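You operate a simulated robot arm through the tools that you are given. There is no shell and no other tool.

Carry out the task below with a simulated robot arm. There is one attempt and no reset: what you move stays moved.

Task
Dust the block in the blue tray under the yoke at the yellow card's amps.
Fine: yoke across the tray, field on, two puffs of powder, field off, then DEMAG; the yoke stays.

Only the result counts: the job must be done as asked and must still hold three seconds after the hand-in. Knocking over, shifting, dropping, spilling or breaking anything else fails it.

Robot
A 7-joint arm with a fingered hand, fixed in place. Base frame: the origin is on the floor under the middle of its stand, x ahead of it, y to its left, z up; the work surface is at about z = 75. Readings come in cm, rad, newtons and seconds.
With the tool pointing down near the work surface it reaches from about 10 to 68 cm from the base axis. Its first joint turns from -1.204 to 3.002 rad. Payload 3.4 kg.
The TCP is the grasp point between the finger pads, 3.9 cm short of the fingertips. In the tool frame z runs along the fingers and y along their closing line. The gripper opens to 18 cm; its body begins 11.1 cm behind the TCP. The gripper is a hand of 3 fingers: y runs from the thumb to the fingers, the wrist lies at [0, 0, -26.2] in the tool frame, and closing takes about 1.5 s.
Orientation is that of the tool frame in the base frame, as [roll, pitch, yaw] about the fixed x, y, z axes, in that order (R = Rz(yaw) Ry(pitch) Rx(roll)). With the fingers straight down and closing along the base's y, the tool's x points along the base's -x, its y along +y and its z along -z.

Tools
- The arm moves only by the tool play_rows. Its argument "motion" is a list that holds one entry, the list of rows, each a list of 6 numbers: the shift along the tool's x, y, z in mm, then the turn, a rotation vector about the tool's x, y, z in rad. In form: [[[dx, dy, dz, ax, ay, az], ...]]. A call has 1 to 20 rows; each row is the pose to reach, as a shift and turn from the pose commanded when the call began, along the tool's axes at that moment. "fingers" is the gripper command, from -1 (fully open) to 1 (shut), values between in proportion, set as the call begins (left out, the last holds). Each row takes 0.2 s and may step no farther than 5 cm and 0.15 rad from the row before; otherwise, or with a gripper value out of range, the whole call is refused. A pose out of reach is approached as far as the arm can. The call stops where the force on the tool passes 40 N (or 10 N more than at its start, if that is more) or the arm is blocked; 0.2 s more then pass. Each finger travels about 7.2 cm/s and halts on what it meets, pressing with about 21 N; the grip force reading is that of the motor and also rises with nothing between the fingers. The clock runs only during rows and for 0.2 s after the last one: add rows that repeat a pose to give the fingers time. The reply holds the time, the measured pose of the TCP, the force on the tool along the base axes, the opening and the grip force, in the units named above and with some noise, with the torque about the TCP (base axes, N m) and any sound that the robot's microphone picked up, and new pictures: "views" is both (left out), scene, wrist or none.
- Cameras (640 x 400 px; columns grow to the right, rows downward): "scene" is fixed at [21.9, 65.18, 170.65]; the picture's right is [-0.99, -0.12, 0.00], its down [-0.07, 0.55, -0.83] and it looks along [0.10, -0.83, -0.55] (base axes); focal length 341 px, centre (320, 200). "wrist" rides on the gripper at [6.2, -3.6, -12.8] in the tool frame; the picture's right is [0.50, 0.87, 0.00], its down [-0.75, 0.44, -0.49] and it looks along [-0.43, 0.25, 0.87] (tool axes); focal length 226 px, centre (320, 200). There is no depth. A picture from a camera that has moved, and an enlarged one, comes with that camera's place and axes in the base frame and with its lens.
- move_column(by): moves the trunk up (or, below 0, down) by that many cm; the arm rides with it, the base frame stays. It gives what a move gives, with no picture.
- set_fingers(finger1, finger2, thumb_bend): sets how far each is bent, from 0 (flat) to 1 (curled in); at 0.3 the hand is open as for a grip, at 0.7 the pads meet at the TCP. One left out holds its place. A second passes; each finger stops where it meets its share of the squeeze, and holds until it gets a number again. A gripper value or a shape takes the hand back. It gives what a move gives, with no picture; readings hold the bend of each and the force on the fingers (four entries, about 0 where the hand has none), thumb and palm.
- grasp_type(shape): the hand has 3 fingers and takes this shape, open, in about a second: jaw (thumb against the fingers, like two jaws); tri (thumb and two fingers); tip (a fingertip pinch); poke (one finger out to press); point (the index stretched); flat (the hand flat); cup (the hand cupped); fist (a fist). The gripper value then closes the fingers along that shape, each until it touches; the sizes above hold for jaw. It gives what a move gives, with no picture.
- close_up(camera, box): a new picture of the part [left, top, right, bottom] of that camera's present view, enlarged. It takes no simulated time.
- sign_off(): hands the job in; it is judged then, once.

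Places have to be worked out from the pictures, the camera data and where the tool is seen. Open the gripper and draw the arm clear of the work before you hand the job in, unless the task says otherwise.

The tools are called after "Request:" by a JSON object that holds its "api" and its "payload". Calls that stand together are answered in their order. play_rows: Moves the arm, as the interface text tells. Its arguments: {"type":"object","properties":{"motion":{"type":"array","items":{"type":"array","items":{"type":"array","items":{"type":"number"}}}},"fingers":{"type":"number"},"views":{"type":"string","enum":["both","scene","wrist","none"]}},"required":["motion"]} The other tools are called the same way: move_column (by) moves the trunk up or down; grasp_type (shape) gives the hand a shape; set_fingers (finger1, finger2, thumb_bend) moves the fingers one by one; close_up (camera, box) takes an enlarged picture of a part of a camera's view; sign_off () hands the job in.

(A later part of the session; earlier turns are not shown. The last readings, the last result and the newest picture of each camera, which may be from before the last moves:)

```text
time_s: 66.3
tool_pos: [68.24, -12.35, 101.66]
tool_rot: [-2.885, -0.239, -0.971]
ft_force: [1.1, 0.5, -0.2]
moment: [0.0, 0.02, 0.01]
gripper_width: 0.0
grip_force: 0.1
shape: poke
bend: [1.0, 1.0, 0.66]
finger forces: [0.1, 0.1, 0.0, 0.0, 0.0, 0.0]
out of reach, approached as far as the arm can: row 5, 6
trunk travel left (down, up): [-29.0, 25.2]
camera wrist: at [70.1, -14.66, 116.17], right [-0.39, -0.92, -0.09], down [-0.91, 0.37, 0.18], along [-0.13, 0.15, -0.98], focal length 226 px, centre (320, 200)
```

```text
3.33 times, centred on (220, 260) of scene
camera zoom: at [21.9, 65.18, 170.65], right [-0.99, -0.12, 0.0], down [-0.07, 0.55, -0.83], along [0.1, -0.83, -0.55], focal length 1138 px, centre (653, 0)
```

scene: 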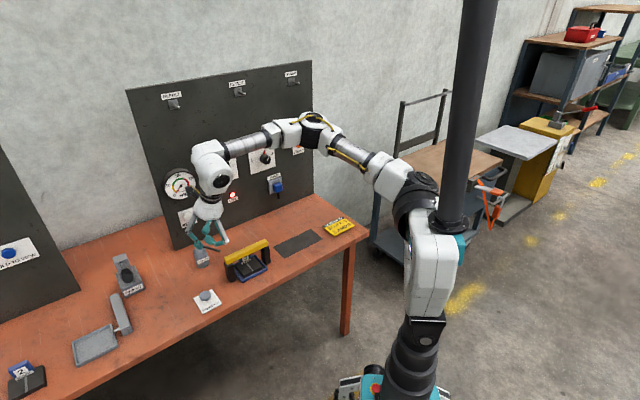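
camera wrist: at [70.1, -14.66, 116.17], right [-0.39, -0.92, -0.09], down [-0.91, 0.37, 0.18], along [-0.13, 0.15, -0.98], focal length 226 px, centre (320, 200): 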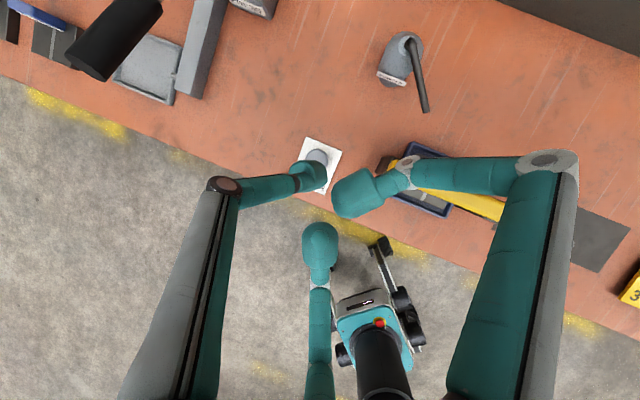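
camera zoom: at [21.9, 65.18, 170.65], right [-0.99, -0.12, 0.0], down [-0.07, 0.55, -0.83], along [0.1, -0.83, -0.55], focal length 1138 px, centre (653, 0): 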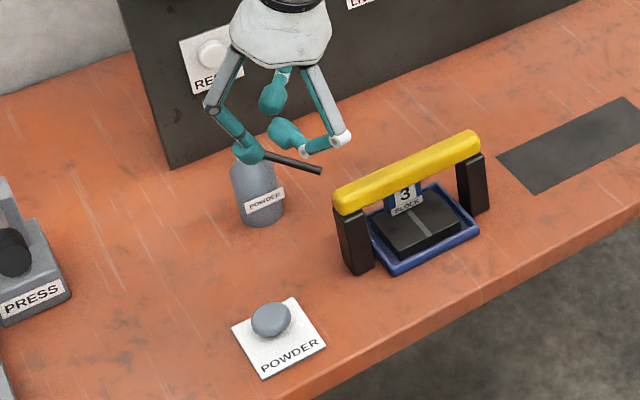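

The blocked poses all lie near the same arm direction rather than at a distance limit, so the redundant joints have probably wound up while I worked on the far side. I draw back from the bench edge and will swing the arm to the left over free floor so the first joint follows, then approach the knob from there.

Request:
{"api": "play_rows", "payload": {"motion": [[[-29, 14, -28, 0, 0, 0], [-58, 28, -56, 0, 0, 0], [-87, 42, -84, 0, 0, 0], [-116, 56, -112, 0, 0, 0], [-144, 70, -140, 0, 0, 0], [-144, 70, -140, 0, 0, 0]]]}}

```text
time_s: 67.7
tool_pos: [50.21, -4.91, 110.03]
tool_rot: [-2.886, -0.242, -0.972]
ft_force: [1.0, 0.9, -0.2]
moment: [-0.01, 0.05, 0.06]
gripper_width: 0.03
grip_force: 0.1
shape: poke
bend: [1.0, 1.0, 0.66]
finger forces: [0.0, 0.0, 0.0, 0.0, 0.0, 0.0]
out of reach, approached as far as the arm can: row 5, 6
trunk travel left (down, up): [-29.0, 25.2]
camera wrist: at [52.11, -7.24, 124.52], right [-0.39, -0.92, -0.09], down [-0.91, 0.37, 0.18], along [-0.13, 0.15, -0.98], focal length 226 px, centre (320, 200)
```

scene: 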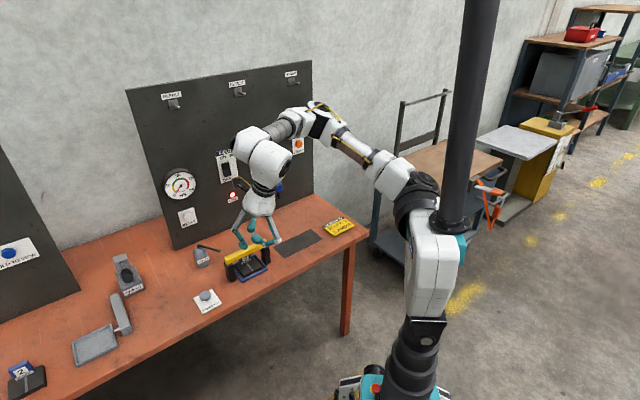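
wrist: 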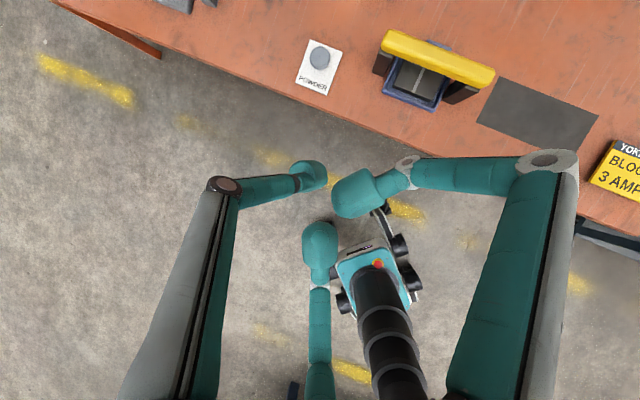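

Even here the arm is flagged, and the picture suggests the elbow is held out to the right. I zoom on the arm itself to understand its posture before choosing the next move.

Request:
{"api": "close_up", "payload": {"camera": "scene", "box": [220, 70, 480, 260]}}

```text
2.11 times, centred on (350, 165) of scene
camera zoom: at [21.9, 65.18, 170.65], right [-0.99, -0.12, 0.0], down [-0.07, 0.55, -0.83], along [0.1, -0.83, -0.55], focal length 719 px, centre (257, 274)
```

zoom: 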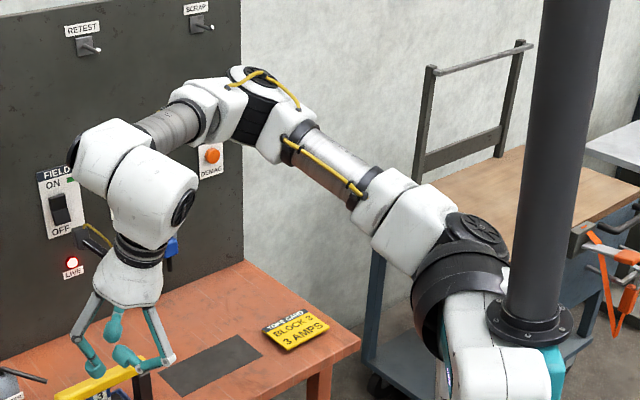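

The arm is a long-elbow type, and at every blocked pose its upper arm was level with the shoulder, so it cannot drop the elbow any lower. Lowering the trunk fixes that. I raise the hand 10 cm first, clear of everything, then lower the trunk 24 cm.

Request:
{"api": "play_rows", "payload": {"motion": [[[8, -8, -31, 0, 0, 0], [16, -16.5, -63, 0, 0, 0], [23.7, -24.7, -94, 0, 0, 0], [23.7, -24.7, -94, 0, 0, 0]]], "views": "none"}}

Request:
{"api": "move_column", "payload": {"by": -12}}

Request:
{"api": "close_up", "payload": {"camera": "scene", "box": [150, 60, 500, 330]}}

```text
time_s: 68.7
tool_pos: [50.53, -6.22, 119.76]
tool_rot: [-2.888, -0.238, -0.971]
ft_force: [0.6, 0.1, 0.3]
moment: [0.0, -0.01, -0.01]
gripper_width: 0.0
grip_force: 0.2
shape: poke
bend: [1.0, 1.0, 0.66]
finger forces: [0.0, 0.0, 0.0, 0.0, 0.0, 0.0]
out of reach, approached as far as the arm can: row 2, 3, 4
trunk travel left (down, up): [-29.0, 25.2]
```

```text
time_s: 70.2
tool_pos: [50.65, -6.24, 107.92]
tool_rot: [-2.886, -0.242, -0.972]
ft_force: [-0.3, -0.4, 0.5]
moment: [0.03, -0.01, 0.01]
gripper_width: 0.0
grip_force: 0.0
shape: poke
bend: [1.0, 1.0, 0.66]
finger forces: [0.0, 0.0, 0.0, 0.0, 0.1, 0.0]
trunk travel left (down, up): [-17.0, 37.2]
```

```text
1.48 times, centred on (325, 195) of scene
camera zoom: at [21.9, 65.18, 170.65], right [-0.99, -0.12, 0.0], down [-0.07, 0.55, -0.83], along [0.1, -0.83, -0.55], focal length 506 px, centre (313, 207)
```

zoom: 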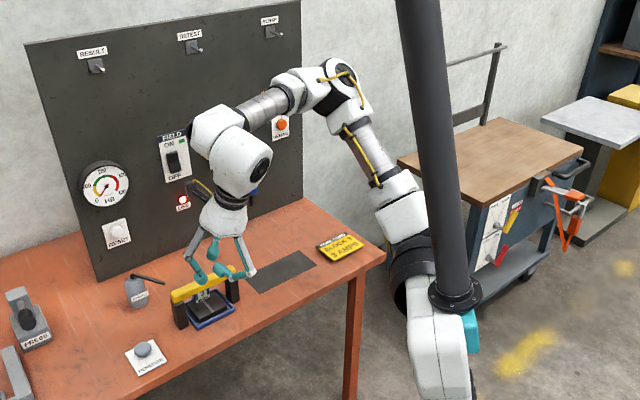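

Working through the boundary poses, they all share one plane of upper-arm direction: the elbow stays out to the right and the forearm then cannot drop far. A lower trunk, the hand tilted 35° again and thumb up should make the knob reachable. I set that orientation here, over free floor, then lower the trunk.

Request:
{"api": "play_rows", "payload": {"motion": [[[17, -8, 6, 0, 0, 0], [34, -16, 13, 0.043, 0.012, 0.117], [51.5, -23.8, 19.2, 0.0865, 0.024, 0.2345], [51.5, -23.8, 19.2, 0.13, 0.036, 0.352], [51.5, -23.8, 19.2, 0.173, 0.048, 0.469], [51.5, -23.8, 19.2, 0.216, 0.06, 0.586], [51.5, -23.8, 19.2, 0.2595, 0.0716, 0.7035], [51.5, -23.8, 19.2, 0.2595, 0.0716, 0.7035]]]}}

```text
time_s: 72.0
tool_pos: [55.87, -9.04, 107.89]
tool_rot: [-2.532, -0.001, -1.643]
ft_force: [0.4, -0.2, 0.3]
moment: [0.01, 0.02, 0.03]
gripper_width: 0.02
grip_force: 0.0
shape: poke
bend: [1.0, 1.0, 0.66]
finger forces: [0.0, 0.1, 0.1, 0.1, 0.0, 0.0]
trunk travel left (down, up): [-17.0, 37.2]
camera wrist: at [51.12, -15.04, 120.39], right [-0.74, -0.45, -0.49], down [-0.58, 0.8, 0.15], along [0.33, 0.4, -0.86], focal length 226 px, centre (320, 200)
```

scene: 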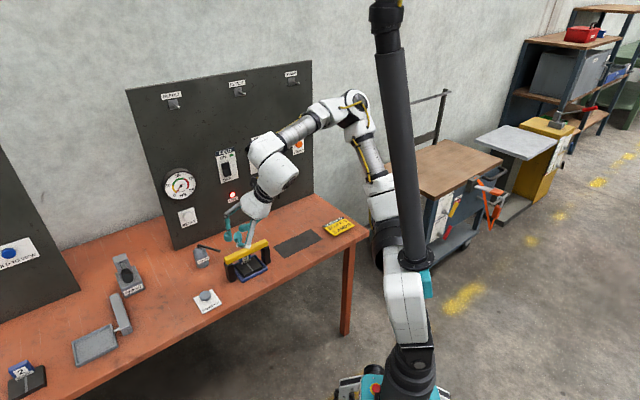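
wrist: 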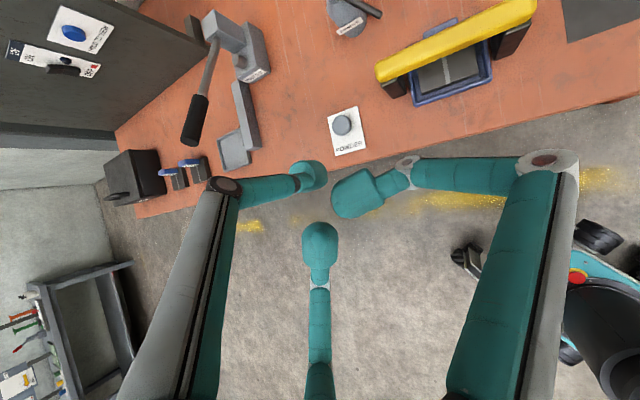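

That pose is reached cleanly, and from here the knob measures at (71.1, -11.0). I lower the trunk another 12 cm; the final press will then sit inside the region already shown to be reachable.

Request:
{"api": "move_column", "payload": {"by": -12}}

Request:
{"api": "play_rows", "payload": {"motion": [[[0, 0, 0, 0, 0, 0]]]}}

```text
time_s: 73.5
tool_pos: [55.74, -9.03, 95.99]
tool_rot: [-2.531, -0.001, -1.643]
ft_force: [0.6, 0.2, 0.3]
moment: [0.0, 0.0, 0.01]
gripper_width: 0.0
grip_force: 0.1
shape: poke
bend: [1.0, 1.0, 0.66]
finger forces: [0.0, 0.0, 0.0, 0.0, 0.0, 0.0]
trunk travel left (down, up): [-5.0, 49.2]
```

```text
time_s: 73.9
tool_pos: [55.88, -9.07, 95.68]
tool_rot: [-2.532, -0.001, -1.643]
ft_force: [-0.2, 0.0, 0.0]
moment: [0.0, -0.01, -0.01]
gripper_width: 0.0
grip_force: 0.0
shape: poke
bend: [1.0, 1.0, 0.66]
finger forces: [0.0, 0.0, 0.1, 0.1, 0.1, 0.0]
trunk travel left (down, up): [-5.0, 49.2]
camera wrist: at [51.12, -15.03, 108.4], right [-0.74, -0.45, -0.49], down [-0.58, 0.8, 0.15], along [0.33, 0.4, -0.86], focal length 226 px, centre (320, 200)
```

scene: 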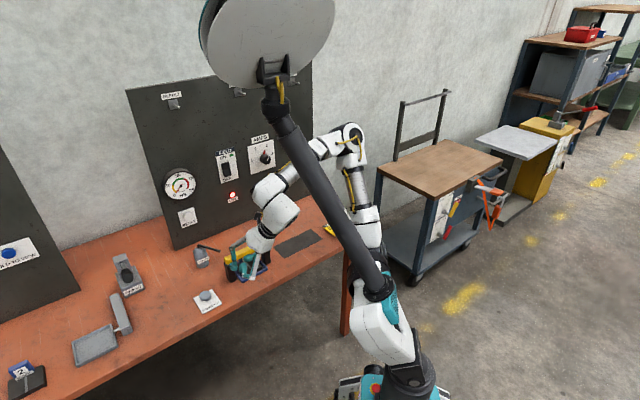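
wrist: 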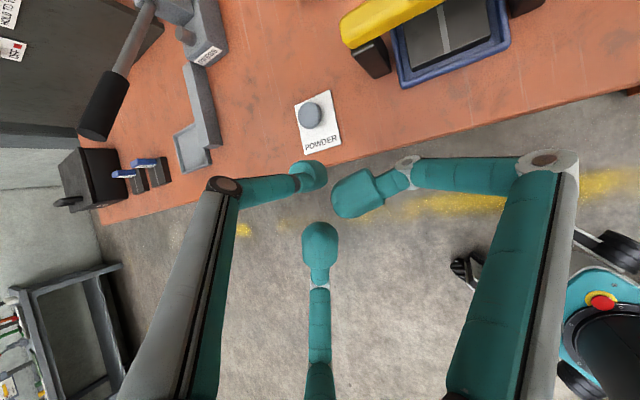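

The pose held while the trunk came down (its mast now leans, well clear of the bench). I move the tip horizontally out to above the knob and check whether the arm follows.

Request:
{"api": "play_rows", "payload": {"motion": [[[2, -25, 17.6, 0, 0, 0], [4, -50, 35, 0, 0, 0], [6.5, -75, 52.8, 0, 0, 0], [8.7, -100.8, 70.4, 0, 0, 0], [8.7, -100.8, 70.4, 0, 0, 0]]]}}

Request:
{"api": "close_up", "payload": {"camera": "scene", "box": [160, 220, 280, 320]}}

```text
time_s: 75.1
tool_pos: [68.11, -10.87, 95.85]
tool_rot: [-2.53, -0.001, -1.644]
ft_force: [-0.2, 0.0, 1.0]
moment: [-0.02, -0.02, 0.03]
gripper_width: 0.02
grip_force: 0.1
shape: poke
bend: [1.0, 1.0, 0.66]
finger forces: [0.1, 0.1, 0.0, 0.1, 0.0, 0.1]
trunk travel left (down, up): [-5.0, 49.2]
camera wrist: at [63.36, -16.82, 108.39], right [-0.74, -0.45, -0.5], down [-0.58, 0.8, 0.15], along [0.33, 0.4, -0.86], focal length 226 px, centre (320, 200)
```

scene: 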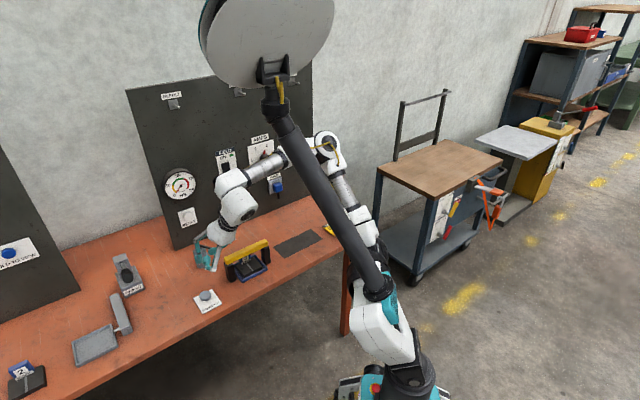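
wrist: 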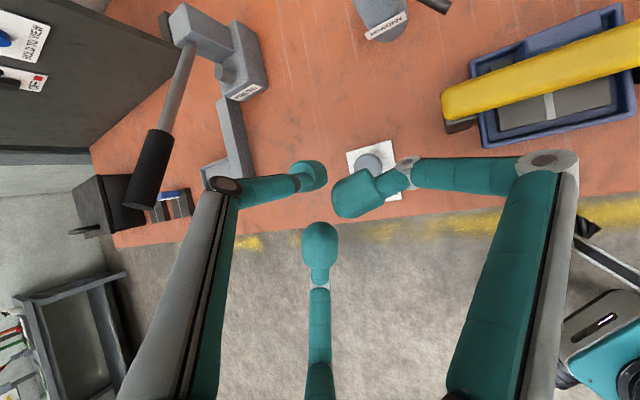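

```text
4.00 times, centred on (220, 270) of scene
camera zoom: at [21.9, 65.18, 170.65], right [-0.99, -0.12, 0.0], down [-0.07, 0.55, -0.83], along [0.1, -0.83, -0.55], focal length 1365 px, centre (720, -80)
```

zoom: 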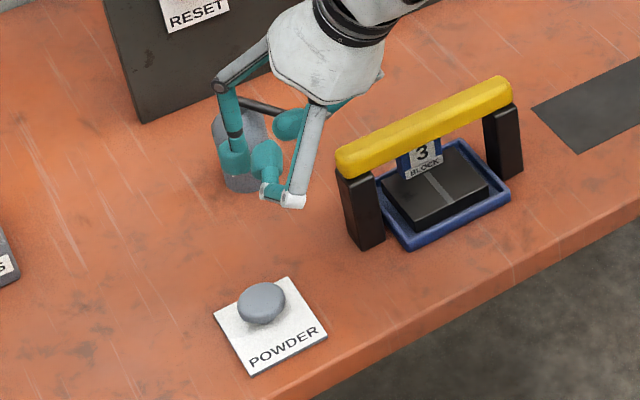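

No flag this time, and the tip is over the knob. I lower straight down 10 cm.

Request:
{"api": "play_rows", "payload": {"motion": [[[0, 14.3, 20.5, 0, 0, 0], [0, 28.6, 41, 0, 0, 0], [0, 43, 61.5, 0, 0, 0], [0, 57.2, 82, 0, 0, 0], [0, 57.2, 82, 0, 0, 0]]]}}

Request:
{"api": "close_up", "payload": {"camera": "scene", "box": [170, 240, 260, 320]}}

Request:
{"api": "close_up", "payload": {"camera": "wrist", "box": [240, 90, 420, 240]}}

```text
time_s: 76.3
tool_pos: [68.03, -10.93, 85.76]
tool_rot: [-2.533, -0.002, -1.641]
ft_force: [-0.1, 0.6, 0.7]
moment: [0.02, 0.02, 0.0]
gripper_width: 0.0
grip_force: 0.1
shape: poke
bend: [1.0, 1.0, 0.66]
finger forces: [0.0, 0.0, 0.0, 0.0, 0.0, 0.1]
trunk travel left (down, up): [-5.0, 49.2]
camera wrist: at [63.31, -16.8, 98.37], right [-0.74, -0.45, -0.49], down [-0.58, 0.8, 0.15], along [0.33, 0.4, -0.86], focal length 226 px, centre (320, 200)
```

scene: 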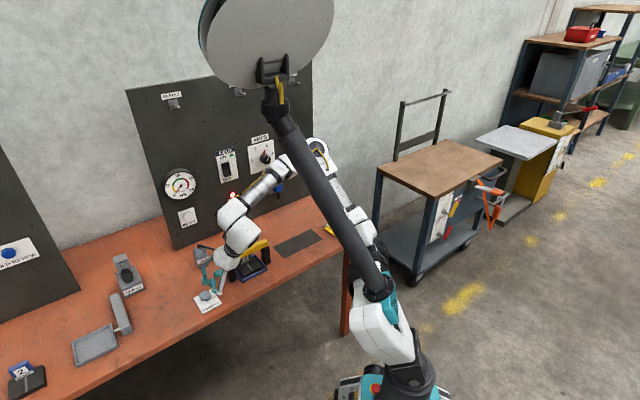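
wrist: 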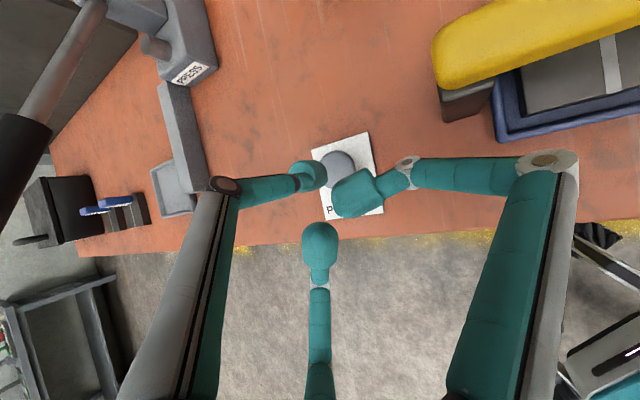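

```text
5.00 times, centred on (215, 280) of scene
camera zoom: at [21.9, 65.18, 170.65], right [-0.99, -0.12, 0.0], down [-0.07, 0.55, -0.83], along [0.1, -0.83, -0.55], focal length 1707 px, centre (845, -200)
```

zoom: 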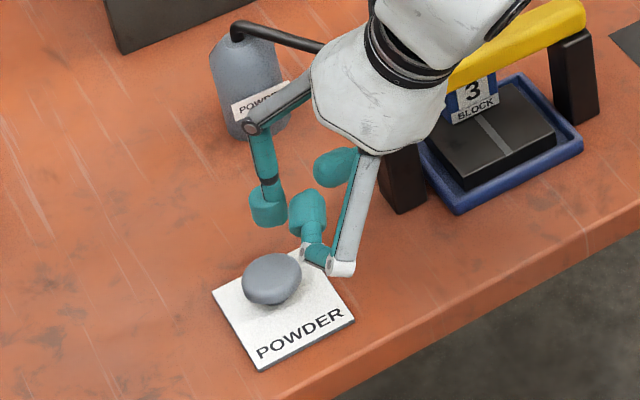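

```text
2.67 times, centred on (330, 165) of wrist
camera zoom: at [63.31, -16.8, 98.37], right [-0.74, -0.45, -0.49], down [-0.58, 0.8, 0.15], along [0.33, 0.4, -0.86], focal length 603 px, centre (293, 293)
```

zoom: 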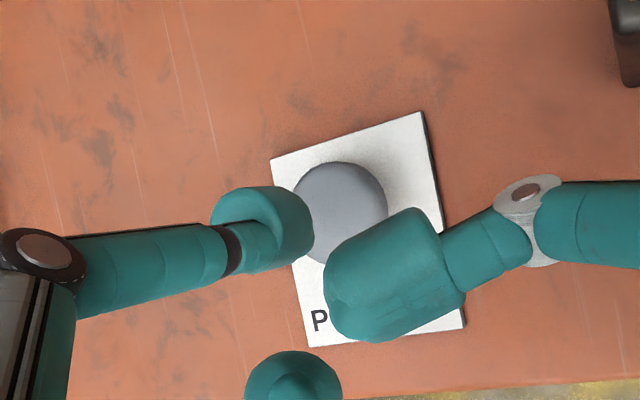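

The tip sits about 5 cm above the knob and well aligned. I lower 3.5 cm, then continue in 3 mm steps, watching the force and listening for a puff.

Request:
{"api": "play_rows", "payload": {"motion": [[[0, 11.4, 16.4, 0, 0, 0], [0, 20, 28.7, 0, 0, 0], [0, 22.9, 32.8, 0, 0, 0], [0, 24.6, 35.3, 0, 0, 0], [0, 24.6, 35.3, 0, 0, 0]]], "views": "none"}}

Request:
{"api": "close_up", "payload": {"camera": "scene", "box": [170, 240, 260, 320]}}

```text
time_s: 77.5
tool_pos: [68.3, -10.91, 81.47]
tool_rot: [-2.533, -0.002, -1.643]
ft_force: [-0.2, 0.6, 0.5]
moment: [0.01, 0.04, 0.03]
gripper_width: 0.0
grip_force: 0.0
shape: poke
bend: [1.0, 1.0, 0.66]
finger forces: [0.0, 0.1, 0.1, 0.0, 0.0, 0.0]
trunk travel left (down, up): [-5.0, 49.2]
```

```text
5.00 times, centred on (215, 280) of scene
camera zoom: at [21.9, 65.18, 170.65], right [-0.99, -0.12, 0.0], down [-0.07, 0.55, -0.83], along [0.1, -0.83, -0.55], focal length 1707 px, centre (845, -200)
```

zoom: 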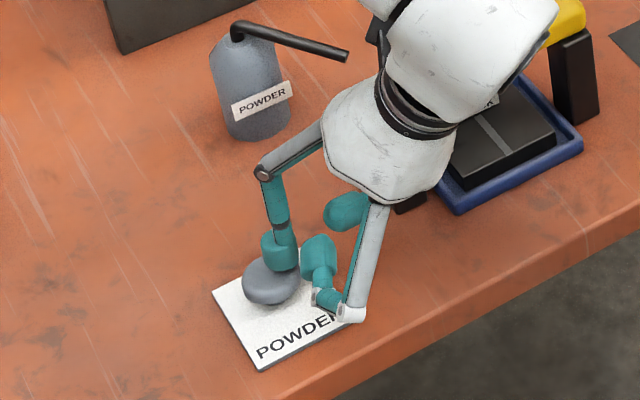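

The thumb is just above the knob with no force yet. I press down in 3 mm steps.

Request:
{"api": "play_rows", "payload": {"motion": [[[0, 1.7, 2.5, 0, 0, 0], [0, 3.4, 4.9, 0, 0, 0], [0, 5.2, 7.4, 0, 0, 0], [0, 5.2, 7.4, 0, 0, 0]]], "views": "none"}}

Request:
{"api": "close_up", "payload": {"camera": "scene", "box": [170, 240, 290, 320]}}

```text
time_s: 78.5
tool_pos: [68.13, -10.81, 80.6]
tool_rot: [-2.531, -0.004, -1.642]
ft_force: [0.3, -0.2, 1.9]
moment: [-0.01, -0.03, -0.03]
gripper_width: 0.0
grip_force: 0.1
shape: poke
bend: [1.0, 1.0, 0.66]
finger forces: [0.1, 0.0, 0.1, 0.0, 2.2, 0.1]
trunk travel left (down, up): [-5.0, 49.2]
heard: click
```

```text
5.00 times, centred on (230, 280) of scene
camera zoom: at [21.9, 65.18, 170.65], right [-0.99, -0.12, 0.0], down [-0.07, 0.55, -0.83], along [0.1, -0.83, -0.55], focal length 1707 px, centre (770, -200)
```

zoom: 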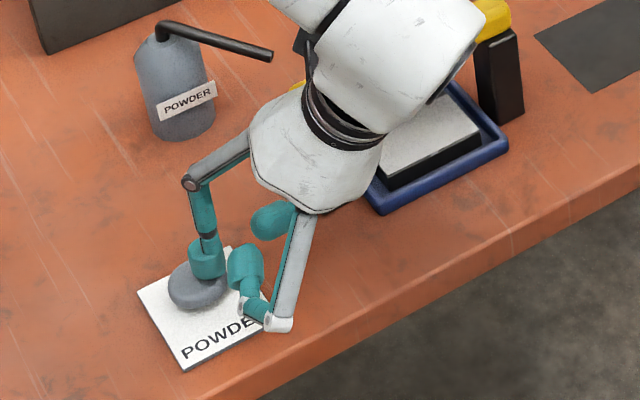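

A click was heard and the block's top turned pale: that was the first puff, at only about 2 N. I lift 2 cm to release the knob and look at the block.

Request:
{"api": "play_rows", "payload": {"motion": [[[0, -5.7, -8.2, 0, 0, 0], [0, -11.4, -16.4, 0, 0, 0], [0, -11.4, -16.4, 0, 0, 0], [0, -11.4, -16.4, 0, 0, 0]]], "views": "none"}}

Request:
{"api": "close_up", "payload": {"camera": "scene", "box": [170, 240, 290, 320]}}

Request:
{"api": "close_up", "payload": {"camera": "wrist", "box": [280, 0, 640, 225]}}

```text
time_s: 79.5
tool_pos: [68.16, -10.9, 82.57]
tool_rot: [-2.532, -0.002, -1.643]
ft_force: [0.0, -0.7, -0.6]
moment: [0.0, -0.02, 0.01]
gripper_width: 0.02
grip_force: 0.2
shape: poke
bend: [1.0, 1.0, 0.66]
finger forces: [0.0, 0.1, 0.0, 0.1, 0.0, 0.0]
trunk travel left (down, up): [-5.0, 49.2]
```

```text
5.00 times, centred on (230, 280) of scene
camera zoom: at [21.9, 65.18, 170.65], right [-0.99, -0.12, 0.0], down [-0.07, 0.55, -0.83], along [0.1, -0.83, -0.55], focal length 1707 px, centre (770, -200)
```

zoom: 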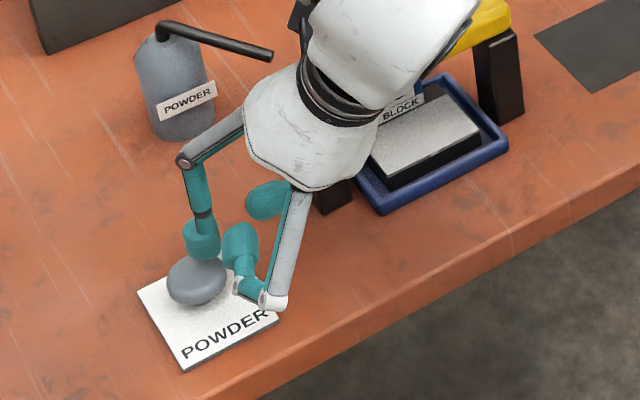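

```text
1.78 times, centred on (460, 112) of wrist
camera zoom: at [63.35, -16.81, 95.19], right [-0.74, -0.45, -0.49], down [-0.58, 0.8, 0.15], along [0.33, 0.4, -0.86], focal length 402 px, centre (71, 356)
```

zoom: 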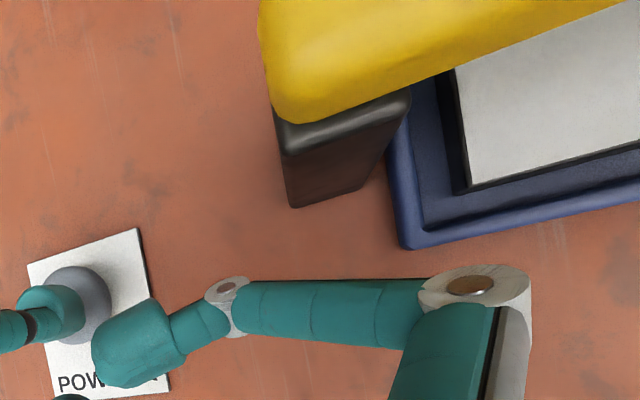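

The first dusting is on the block and the knob has sprung back. I press a second time to the same depth.

Request:
{"api": "play_rows", "payload": {"motion": [[[0, 6.3, 9, 0, 0, 0], [0, 8, 11.5, 0, 0, 0], [0, 9.7, 14, 0, 0, 0], [0, 11.4, 16.4, 0, 0, 0], [0, 11.4, 16.4, 0, 0, 0]]], "views": "none"}}

```text
time_s: 80.7
tool_pos: [68.29, -10.86, 80.61]
tool_rot: [-2.533, -0.002, -1.641]
ft_force: [-0.9, 0.0, 3.0]
moment: [-0.05, -0.04, -0.02]
gripper_width: 0.0
grip_force: 0.0
shape: poke
bend: [1.0, 1.0, 0.66]
finger forces: [0.0, 0.0, 0.0, 0.1, 2.1, 0.0]
trunk travel left (down, up): [-5.0, 49.2]
heard: click
```

The second click: two puffs given. I lift straight up off the knob and look at the result.

Request:
{"api": "play_rows", "payload": {"motion": [[[0, -8, -11.5, 0, 0, 0], [0, -20, -28.7, 0, 0, 0], [0, -34, -49, 0, 0, 0], [0, -48, -69, 0, 0, 0], [0, -60, -86, 0, 0, 0], [0, -60, -86, 0, 0, 0]]]}}

Request:
{"api": "close_up", "payload": {"camera": "scene", "box": [170, 220, 310, 320]}}

Request:
{"api": "close_up", "payload": {"camera": "scene", "box": [200, 130, 300, 210]}}

```text
time_s: 82.1
tool_pos: [68.13, -10.83, 91.08]
tool_rot: [-2.532, -0.002, -1.642]
ft_force: [0.2, -0.1, 0.0]
moment: [0.01, -0.02, 0.03]
gripper_width: 0.0
grip_force: 0.1
shape: poke
bend: [1.0, 1.0, 0.66]
finger forces: [0.0, 0.0, 0.1, 0.0, 0.0, 0.1]
trunk travel left (down, up): [-5.0, 49.2]
camera wrist: at [63.39, -16.8, 103.71], right [-0.74, -0.45, -0.49], down [-0.58, 0.8, 0.15], along [0.33, 0.4, -0.86], focal length 226 px, centre (320, 200)
```

scene: 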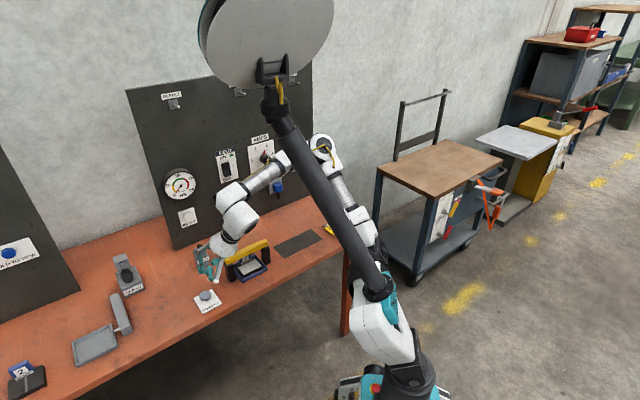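
wrist: 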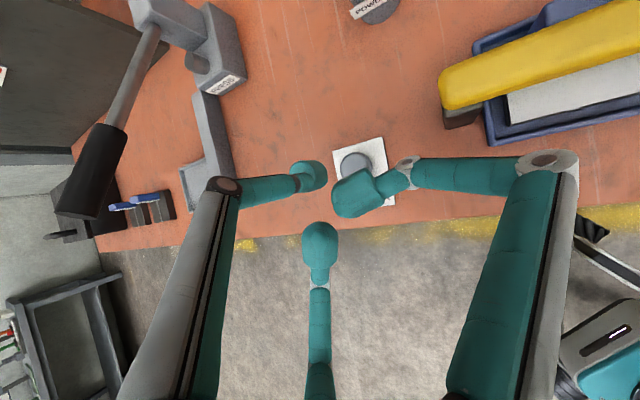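

```text
4.00 times, centred on (240, 270) of scene
camera zoom: at [21.9, 65.18, 170.65], right [-0.99, -0.12, 0.0], down [-0.07, 0.55, -0.83], along [0.1, -0.83, -0.55], focal length 1365 px, centre (640, -80)
```

zoom: 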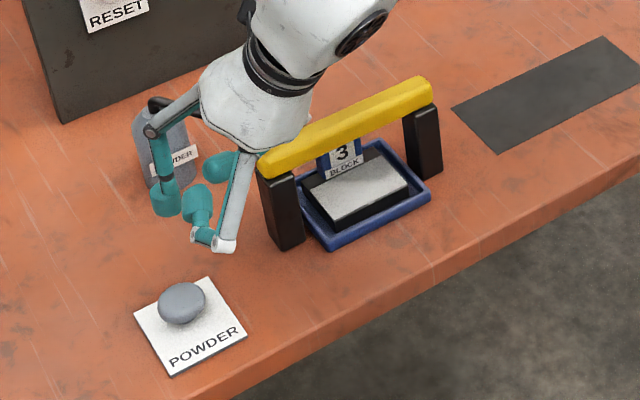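

```text
5.00 times, centred on (250, 170) of scene
camera zoom: at [21.9, 65.18, 170.65], right [-0.99, -0.12, 0.0], down [-0.07, 0.55, -0.83], along [0.1, -0.83, -0.55], focal length 1707 px, centre (670, 350)
```

zoom: 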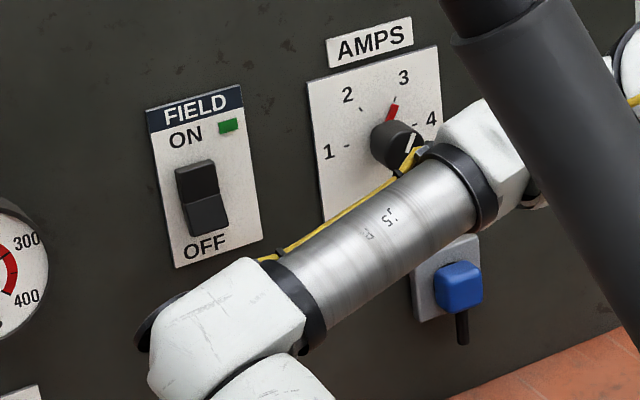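

Two dustings are on the block, the field is still on and the dial still at 3. I draw the hand back the way it came, then raise the trunk to where the panel work went well.

Request:
{"api": "play_rows", "payload": {"motion": [[[-2, 18, -28, 0, 0, 0], [-4, 36, -56, 0, 0, 0], [-6, 54, -84, 0, 0, 0], [-7, 71, -111, 0, 0, 0], [-7, 71, -111, 0, 0, 0]]], "views": "none"}}

Request:
{"api": "move_column", "payload": {"by": 24}}

Request:
{"api": "play_rows", "payload": {"motion": [[[0, 0, 0, 0, 0, 0]]]}}

```text
time_s: 83.3
tool_pos: [56.07, -9.3, 96.15]
tool_rot: [-2.534, -0.002, -1.643]
ft_force: [-0.1, -0.1, 0.3]
moment: [0.03, 0.0, -0.04]
gripper_width: 0.01
grip_force: 0.1
shape: poke
bend: [1.0, 1.0, 0.66]
finger forces: [0.1, 0.0, 0.0, 0.1, 0.1, 0.0]
trunk travel left (down, up): [-5.0, 49.2]
```

```text
time_s: 85.8
tool_pos: [56.13, -9.31, 119.93]
tool_rot: [-2.534, -0.005, -1.64]
ft_force: [0.7, -0.8, 0.2]
moment: [-0.05, 0.01, 0.01]
gripper_width: 0.0
grip_force: 0.0
shape: poke
bend: [1.0, 1.0, 0.66]
finger forces: [0.0, 0.0, 0.0, 0.0, 0.0, 0.1]
trunk travel left (down, up): [-29.0, 25.2]
```

```text
time_s: 86.2
tool_pos: [56.11, -9.26, 119.99]
tool_rot: [-2.533, -0.003, -1.642]
ft_force: [-0.1, -0.5, -0.4]
moment: [0.04, -0.01, -0.02]
gripper_width: 0.0
grip_force: 0.2
shape: poke
bend: [1.0, 1.0, 0.66]
finger forces: [0.0, 0.1, 0.0, 0.0, 0.0, 0.0]
trunk travel left (down, up): [-29.0, 25.2]
camera wrist: at [51.28, -15.22, 132.7], right [-0.74, -0.45, -0.49], down [-0.58, 0.8, 0.15], along [0.33, 0.4, -0.86], focal length 226 px, centre (320, 200)
```

scene: 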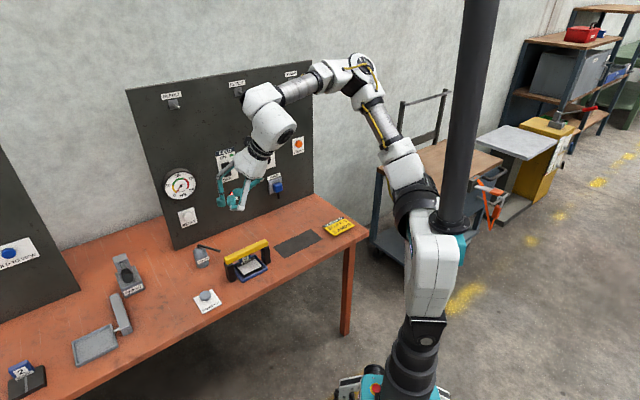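
wrist: 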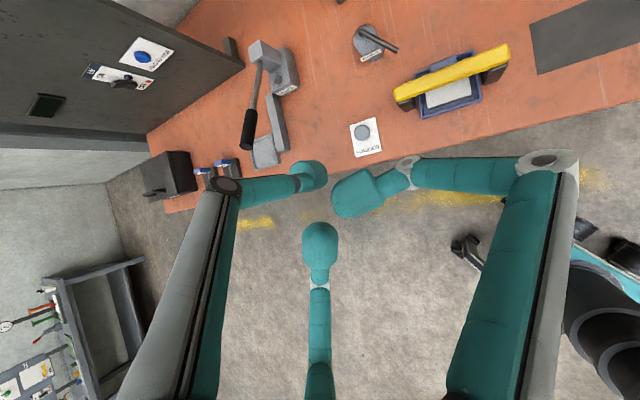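

The hand is high and clear. I yaw it back towards the panel's heading while moving across above the bench.

Request:
{"api": "play_rows", "payload": {"motion": [[[37, -3, 6, 0, 0.068, 0.0975], [75, -6, 12, 0, 0.136, 0.195], [112, -9, 18, 0, 0.2045, 0.2925], [150, -12, 24, 0, 0.273, 0.39], [188, -15, 30, 0, 0.341, 0.4875], [225, -17.5, 36.6, 0, 0.409, 0.585], [225, -17.5, 36.6, 0, 0.409, 0.585]]]}}

```text
time_s: 87.8
tool_pos: [57.87, -31.94, 118.04]
tool_rot: [-2.531, -0.001, -2.36]
ft_force: [0.3, -0.5, 0.6]
moment: [0.01, 0.05, 0.0]
gripper_width: 0.01
grip_force: 0.1
shape: poke
bend: [1.0, 1.0, 0.66]
finger forces: [0.0, 0.0, 0.1, 0.0, 0.0, 0.0]
trunk travel left (down, up): [-29.0, 25.2]
camera wrist: at [50.4, -33.33, 130.68], right [-0.86, 0.15, -0.5], down [0.08, 0.98, 0.15], along [0.51, 0.09, -0.86], focal length 226 px, centre (320, 200)
```

scene: 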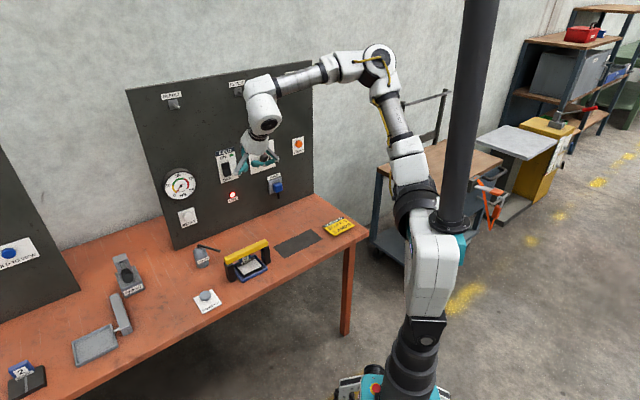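
wrist: 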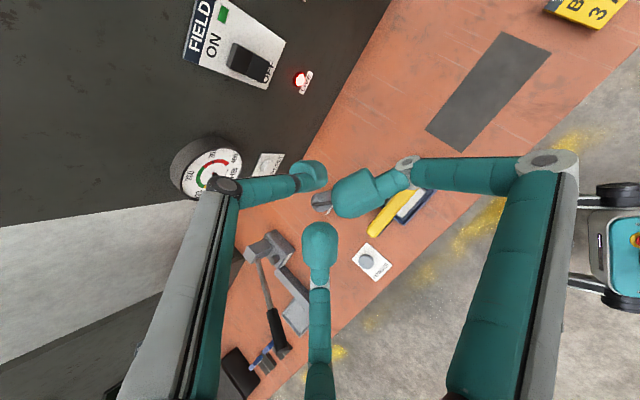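

The yaw went cleanly and the LIVE lamp is still lit. I tilt the hand up to face the panel in front of the switch.

Request:
{"api": "play_rows", "payload": {"motion": [[[4, 3, 18, 0.12, 0, 0], [8, 6, 36, 0.24, 0, 0], [12, 8, 54, 0.36, 0, 0], [16, 11, 72, 0.48, 0, 0], [20, 14, 90, 0.6, 0, 0], [24, 17, 108, 0.72, 0, 0], [27, 19, 126, 0.84, 0, 0], [29, 21, 144, 0.957, 0, 0], [29, 21, 144, 0.957, 0, 0]]]}}

```text
time_s: 89.8
tool_pos: [60.53, -38.68, 105.26]
tool_rot: [-1.57, -0.002, -2.356]
ft_force: [0.0, 0.1, -0.1]
moment: [-0.01, -0.03, 0.02]
gripper_width: 0.0
grip_force: 0.0
shape: poke
bend: [1.0, 1.0, 0.66]
finger forces: [0.0, 0.0, 0.0, 0.0, 0.0, 0.0]
trunk travel left (down, up): [-29.0, 25.2]
camera wrist: at [46.95, -34.09, 108.95], right [-0.35, -0.35, -0.87], down [0.18, 0.88, -0.44], along [0.92, -0.31, -0.25], focal length 226 px, centre (320, 200)
```

scene: 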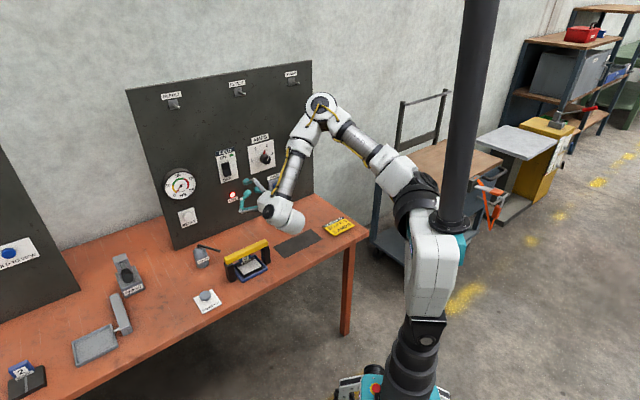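
wrist: 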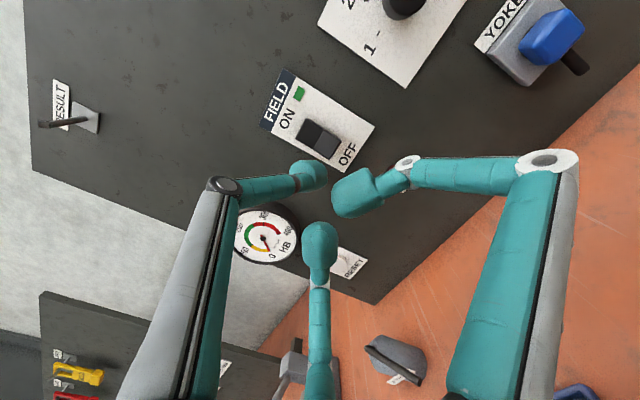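

The hand faces the panel in front of the switch again. I roll to the same attitude as before, drop to the rocker's lower half (z ≈ 103), and approach to within 2 cm.

Request:
{"api": "play_rows", "payload": {"motion": [[[0, 4, 5, 0, 0, -0.14], [0, 8, 10, 0, 0, -0.29], [0, 12, 15, 0, 0, -0.44], [0, 16, 20, 0, 0, -0.59], [0, 20, 25, 0, 0, -0.74], [0, 24, 30, 0, 0, -0.89], [0, 26.6, 40, 0, 0, -1.047], [0, 26.6, 60, 0, 0, -1.047], [0, 26.6, 85, 0, 0, -1.047], [0, 26.6, 108, 0, 0, -1.047], [0, 26.6, 108, 0, 0, -1.047]]]}}

Request:
{"api": "close_up", "payload": {"camera": "wrist", "box": [220, 40, 420, 240]}}

Request:
{"api": "close_up", "payload": {"camera": "scene", "box": [200, 140, 260, 210]}}

```text
refused: row 7 steps farther than a row can; nothing moved
```

```text
2.00 times, centred on (320, 140) of wrist
camera zoom: at [46.95, -34.09, 108.95], right [-0.35, -0.35, -0.87], down [0.18, 0.88, -0.44], along [0.92, -0.31, -0.25], focal length 452 px, centre (320, 320)
```

zoom: 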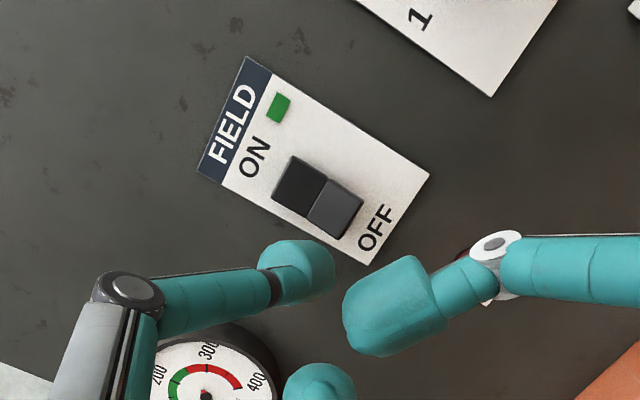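

```text
5.71 times, centred on (230, 175) of scene
camera zoom: at [21.9, 65.18, 170.65], right [-0.99, -0.12, 0.0], down [-0.07, 0.55, -0.83], along [0.1, -0.83, -0.55], focal length 1951 px, centre (834, 343)
```

zoom: 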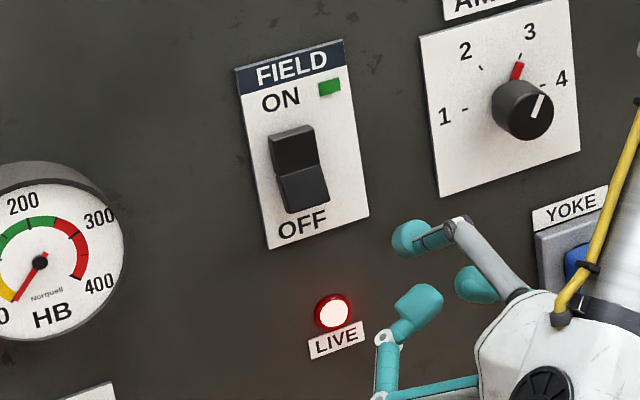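

That call was refused because one turn step was too large; nothing moved. I send it again with even steps.

Request:
{"api": "play_rows", "payload": {"motion": [[[0, 4, 5, 0, 0, -0.131], [0, 8, 10, 0, 0, -0.262], [0, 12, 15, 0, 0, -0.393], [0, 16, 20, 0, 0, -0.524], [0, 20, 25, 0, 0, -0.655], [0, 24, 30, 0, 0, -0.786], [0, 26.6, 40, 0, 0, -0.917], [0, 26.6, 60, 0, 0, -1.047], [0, 26.6, 85, 0, 0, -1.047], [0, 26.6, 108, 0, 0, -1.047], [0, 26.6, 108, 0, 0, -1.047]]]}}

Request:
{"api": "close_up", "payload": {"camera": "wrist", "box": [220, 40, 420, 240]}}

Request:
{"api": "close_up", "payload": {"camera": "scene", "box": [200, 140, 260, 210]}}

```text
time_s: 92.2
tool_pos: [68.14, -46.39, 102.38]
tool_rot: [-1.576, -1.051, -2.351]
ft_force: [0.9, 0.1, 0.1]
moment: [-0.04, 0.03, 0.02]
gripper_width: 0.0
grip_force: 0.1
shape: poke
bend: [1.0, 1.0, 0.66]
finger forces: [0.0, 0.0, 0.0, 0.1, 0.1, 0.0]
trunk travel left (down, up): [-29.0, 25.2]
camera wrist: at [59.12, -37.38, 109.72], right [-0.71, -0.71, 0.0], down [-0.35, 0.35, -0.87], along [0.61, -0.62, -0.49], focal length 226 px, centre (320, 200)
```

scene: 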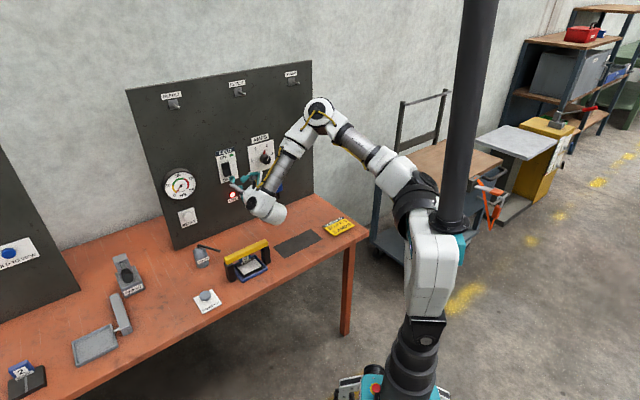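
wrist: 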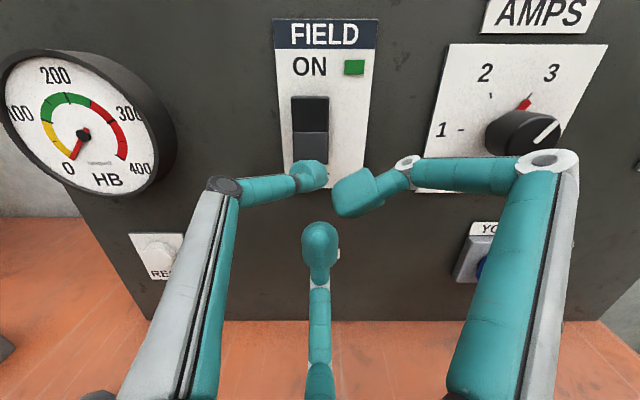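

```text
2.00 times, centred on (320, 140) of wrist
camera zoom: at [59.12, -37.38, 109.72], right [-0.71, -0.71, 0.0], down [-0.35, 0.35, -0.87], along [0.61, -0.62, -0.49], focal length 452 px, centre (320, 320)
```

zoom: 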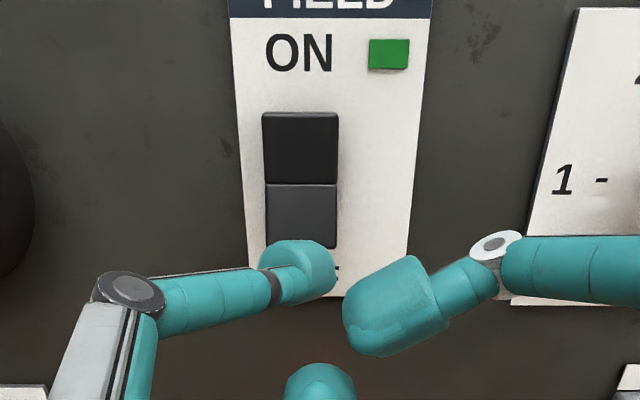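

```text
5.71 times, centred on (230, 175) of scene
camera zoom: at [21.9, 65.18, 170.65], right [-0.99, -0.12, 0.0], down [-0.07, 0.55, -0.83], along [0.1, -0.83, -0.55], focal length 1951 px, centre (834, 343)
```

zoom: 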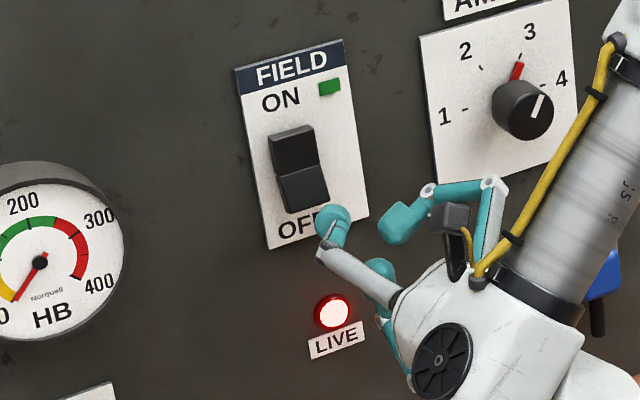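

The tip ball is aimed at (16.1, 102.9), the lower half of the rocker. I press forward in small steps until the switch goes over.

Request:
{"api": "play_rows", "payload": {"motion": [[[2.6, -1.5, 8, 0, 0, 0], [2.6, -1.5, 15, 0, 0, 0], [2.6, -1.5, 20, 0, 0, 0], [2.6, -1.5, 24, 0, 0, 0], [2.6, -1.5, 27, 0, 0, 0], [2.6, -1.5, 30, 0, 0, 0], [2.6, -1.5, 30, 0, 0, 0]]], "views": "wrist"}}

Request:
{"api": "close_up", "payload": {"camera": "scene", "box": [200, 140, 260, 210]}}

```text
time_s: 93.8
tool_pos: [70.28, -48.42, 102.78]
tool_rot: [-1.578, -1.048, -2.351]
ft_force: [0.1, -0.7, 0.1]
moment: [0.01, 0.0, 0.04]
gripper_width: 0.02
grip_force: 0.1
shape: poke
bend: [1.0, 1.0, 0.67]
finger forces: [0.0, 0.0, 0.0, 0.0, 0.1, 0.1]
trunk travel left (down, up): [-29.0, 25.2]
camera wrist: at [61.25, -39.43, 110.06], right [-0.71, -0.71, 0.0], down [-0.35, 0.35, -0.87], along [0.61, -0.62, -0.49], focal length 226 px, centre (320, 200)
```

wrist: 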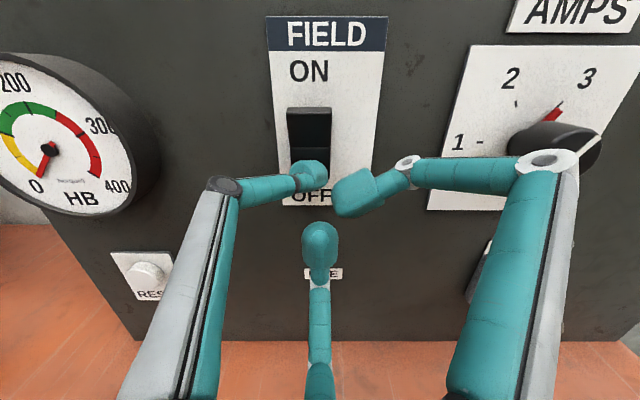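

```text
5.71 times, centred on (230, 175) of scene
camera zoom: at [21.9, 65.18, 170.65], right [-0.99, -0.12, 0.0], down [-0.07, 0.55, -0.83], along [0.1, -0.83, -0.55], focal length 1951 px, centre (834, 343)
```

zoom: 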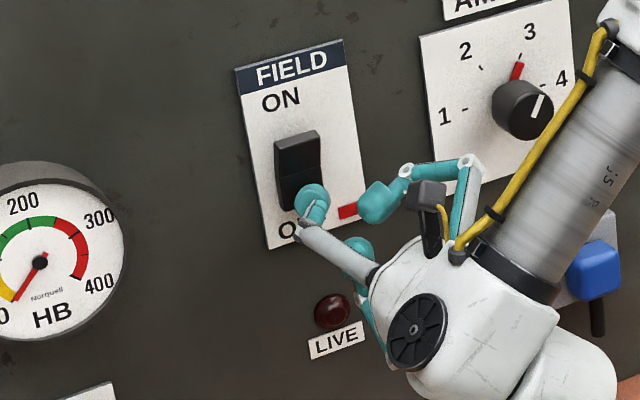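

The field is off: the red OFF mark is back and the LIVE lamp is dark. I back off 11 cm and confirm.

Request:
{"api": "play_rows", "payload": {"motion": [[[0, 0, -20, 0, 0, 0], [0, 0, -50, 0, 0, 0], [0, 0, -80, 0, 0, 0], [0, 0, -110, 0, 0, 0], [0, 0, -110, 0, 0, 0]]]}}

Request:
{"api": "close_up", "payload": {"camera": "scene", "box": [200, 130, 310, 220]}}

Request:
{"api": "close_up", "payload": {"camera": "scene", "box": [180, 220, 300, 310]}}

```text
time_s: 95.0
tool_pos: [62.61, -40.62, 102.78]
tool_rot: [-1.576, -1.051, -2.351]
ft_force: [-0.2, -0.5, 0.0]
moment: [-0.05, 0.01, 0.01]
gripper_width: 0.0
grip_force: 0.1
shape: poke
bend: [1.0, 1.0, 0.67]
finger forces: [0.1, 0.1, 0.1, 0.0, 0.0, 0.0]
trunk travel left (down, up): [-29.0, 25.2]
camera wrist: at [53.47, -31.66, 110.04], right [-0.71, -0.71, 0.0], down [-0.35, 0.35, -0.87], along [0.61, -0.62, -0.49], focal length 226 px, centre (320, 200)
```

scene: 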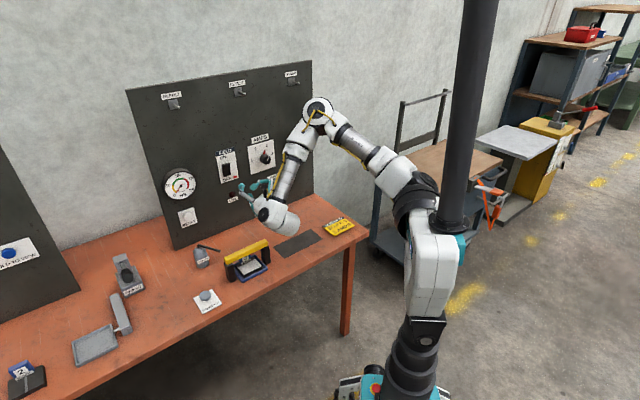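
wrist: 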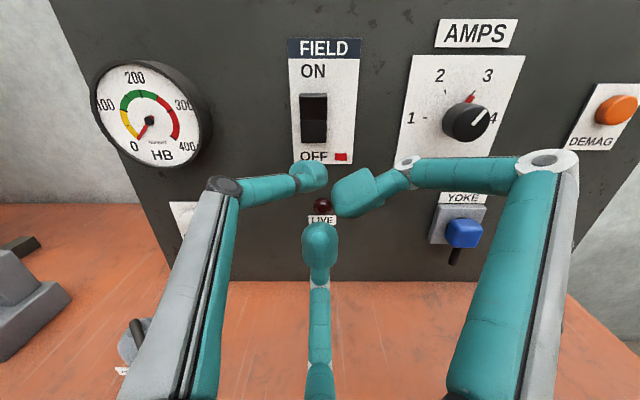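

```text
4.44 times, centred on (255, 175) of scene
camera zoom: at [21.9, 65.18, 170.65], right [-0.99, -0.12, 0.0], down [-0.07, 0.55, -0.83], along [0.1, -0.83, -0.55], focal length 1517 px, centre (609, 311)
```

zoom: 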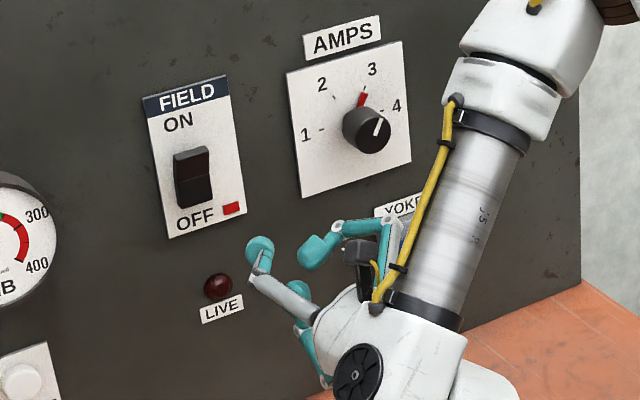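

```text
4.44 times, centred on (240, 265) of scene
camera zoom: at [21.9, 65.18, 170.65], right [-0.99, -0.12, 0.0], down [-0.07, 0.55, -0.83], along [0.1, -0.83, -0.55], focal length 1517 px, centre (676, -89)
```

zoom: 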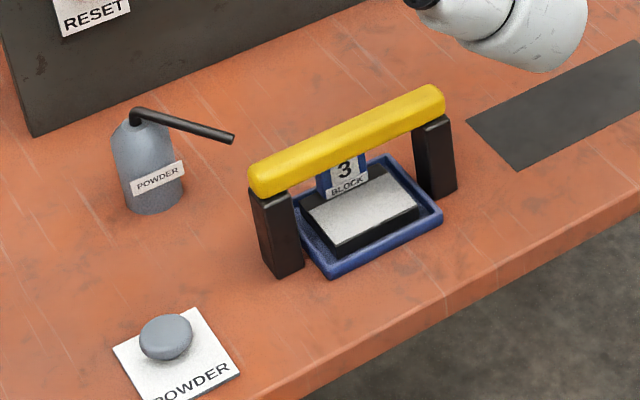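

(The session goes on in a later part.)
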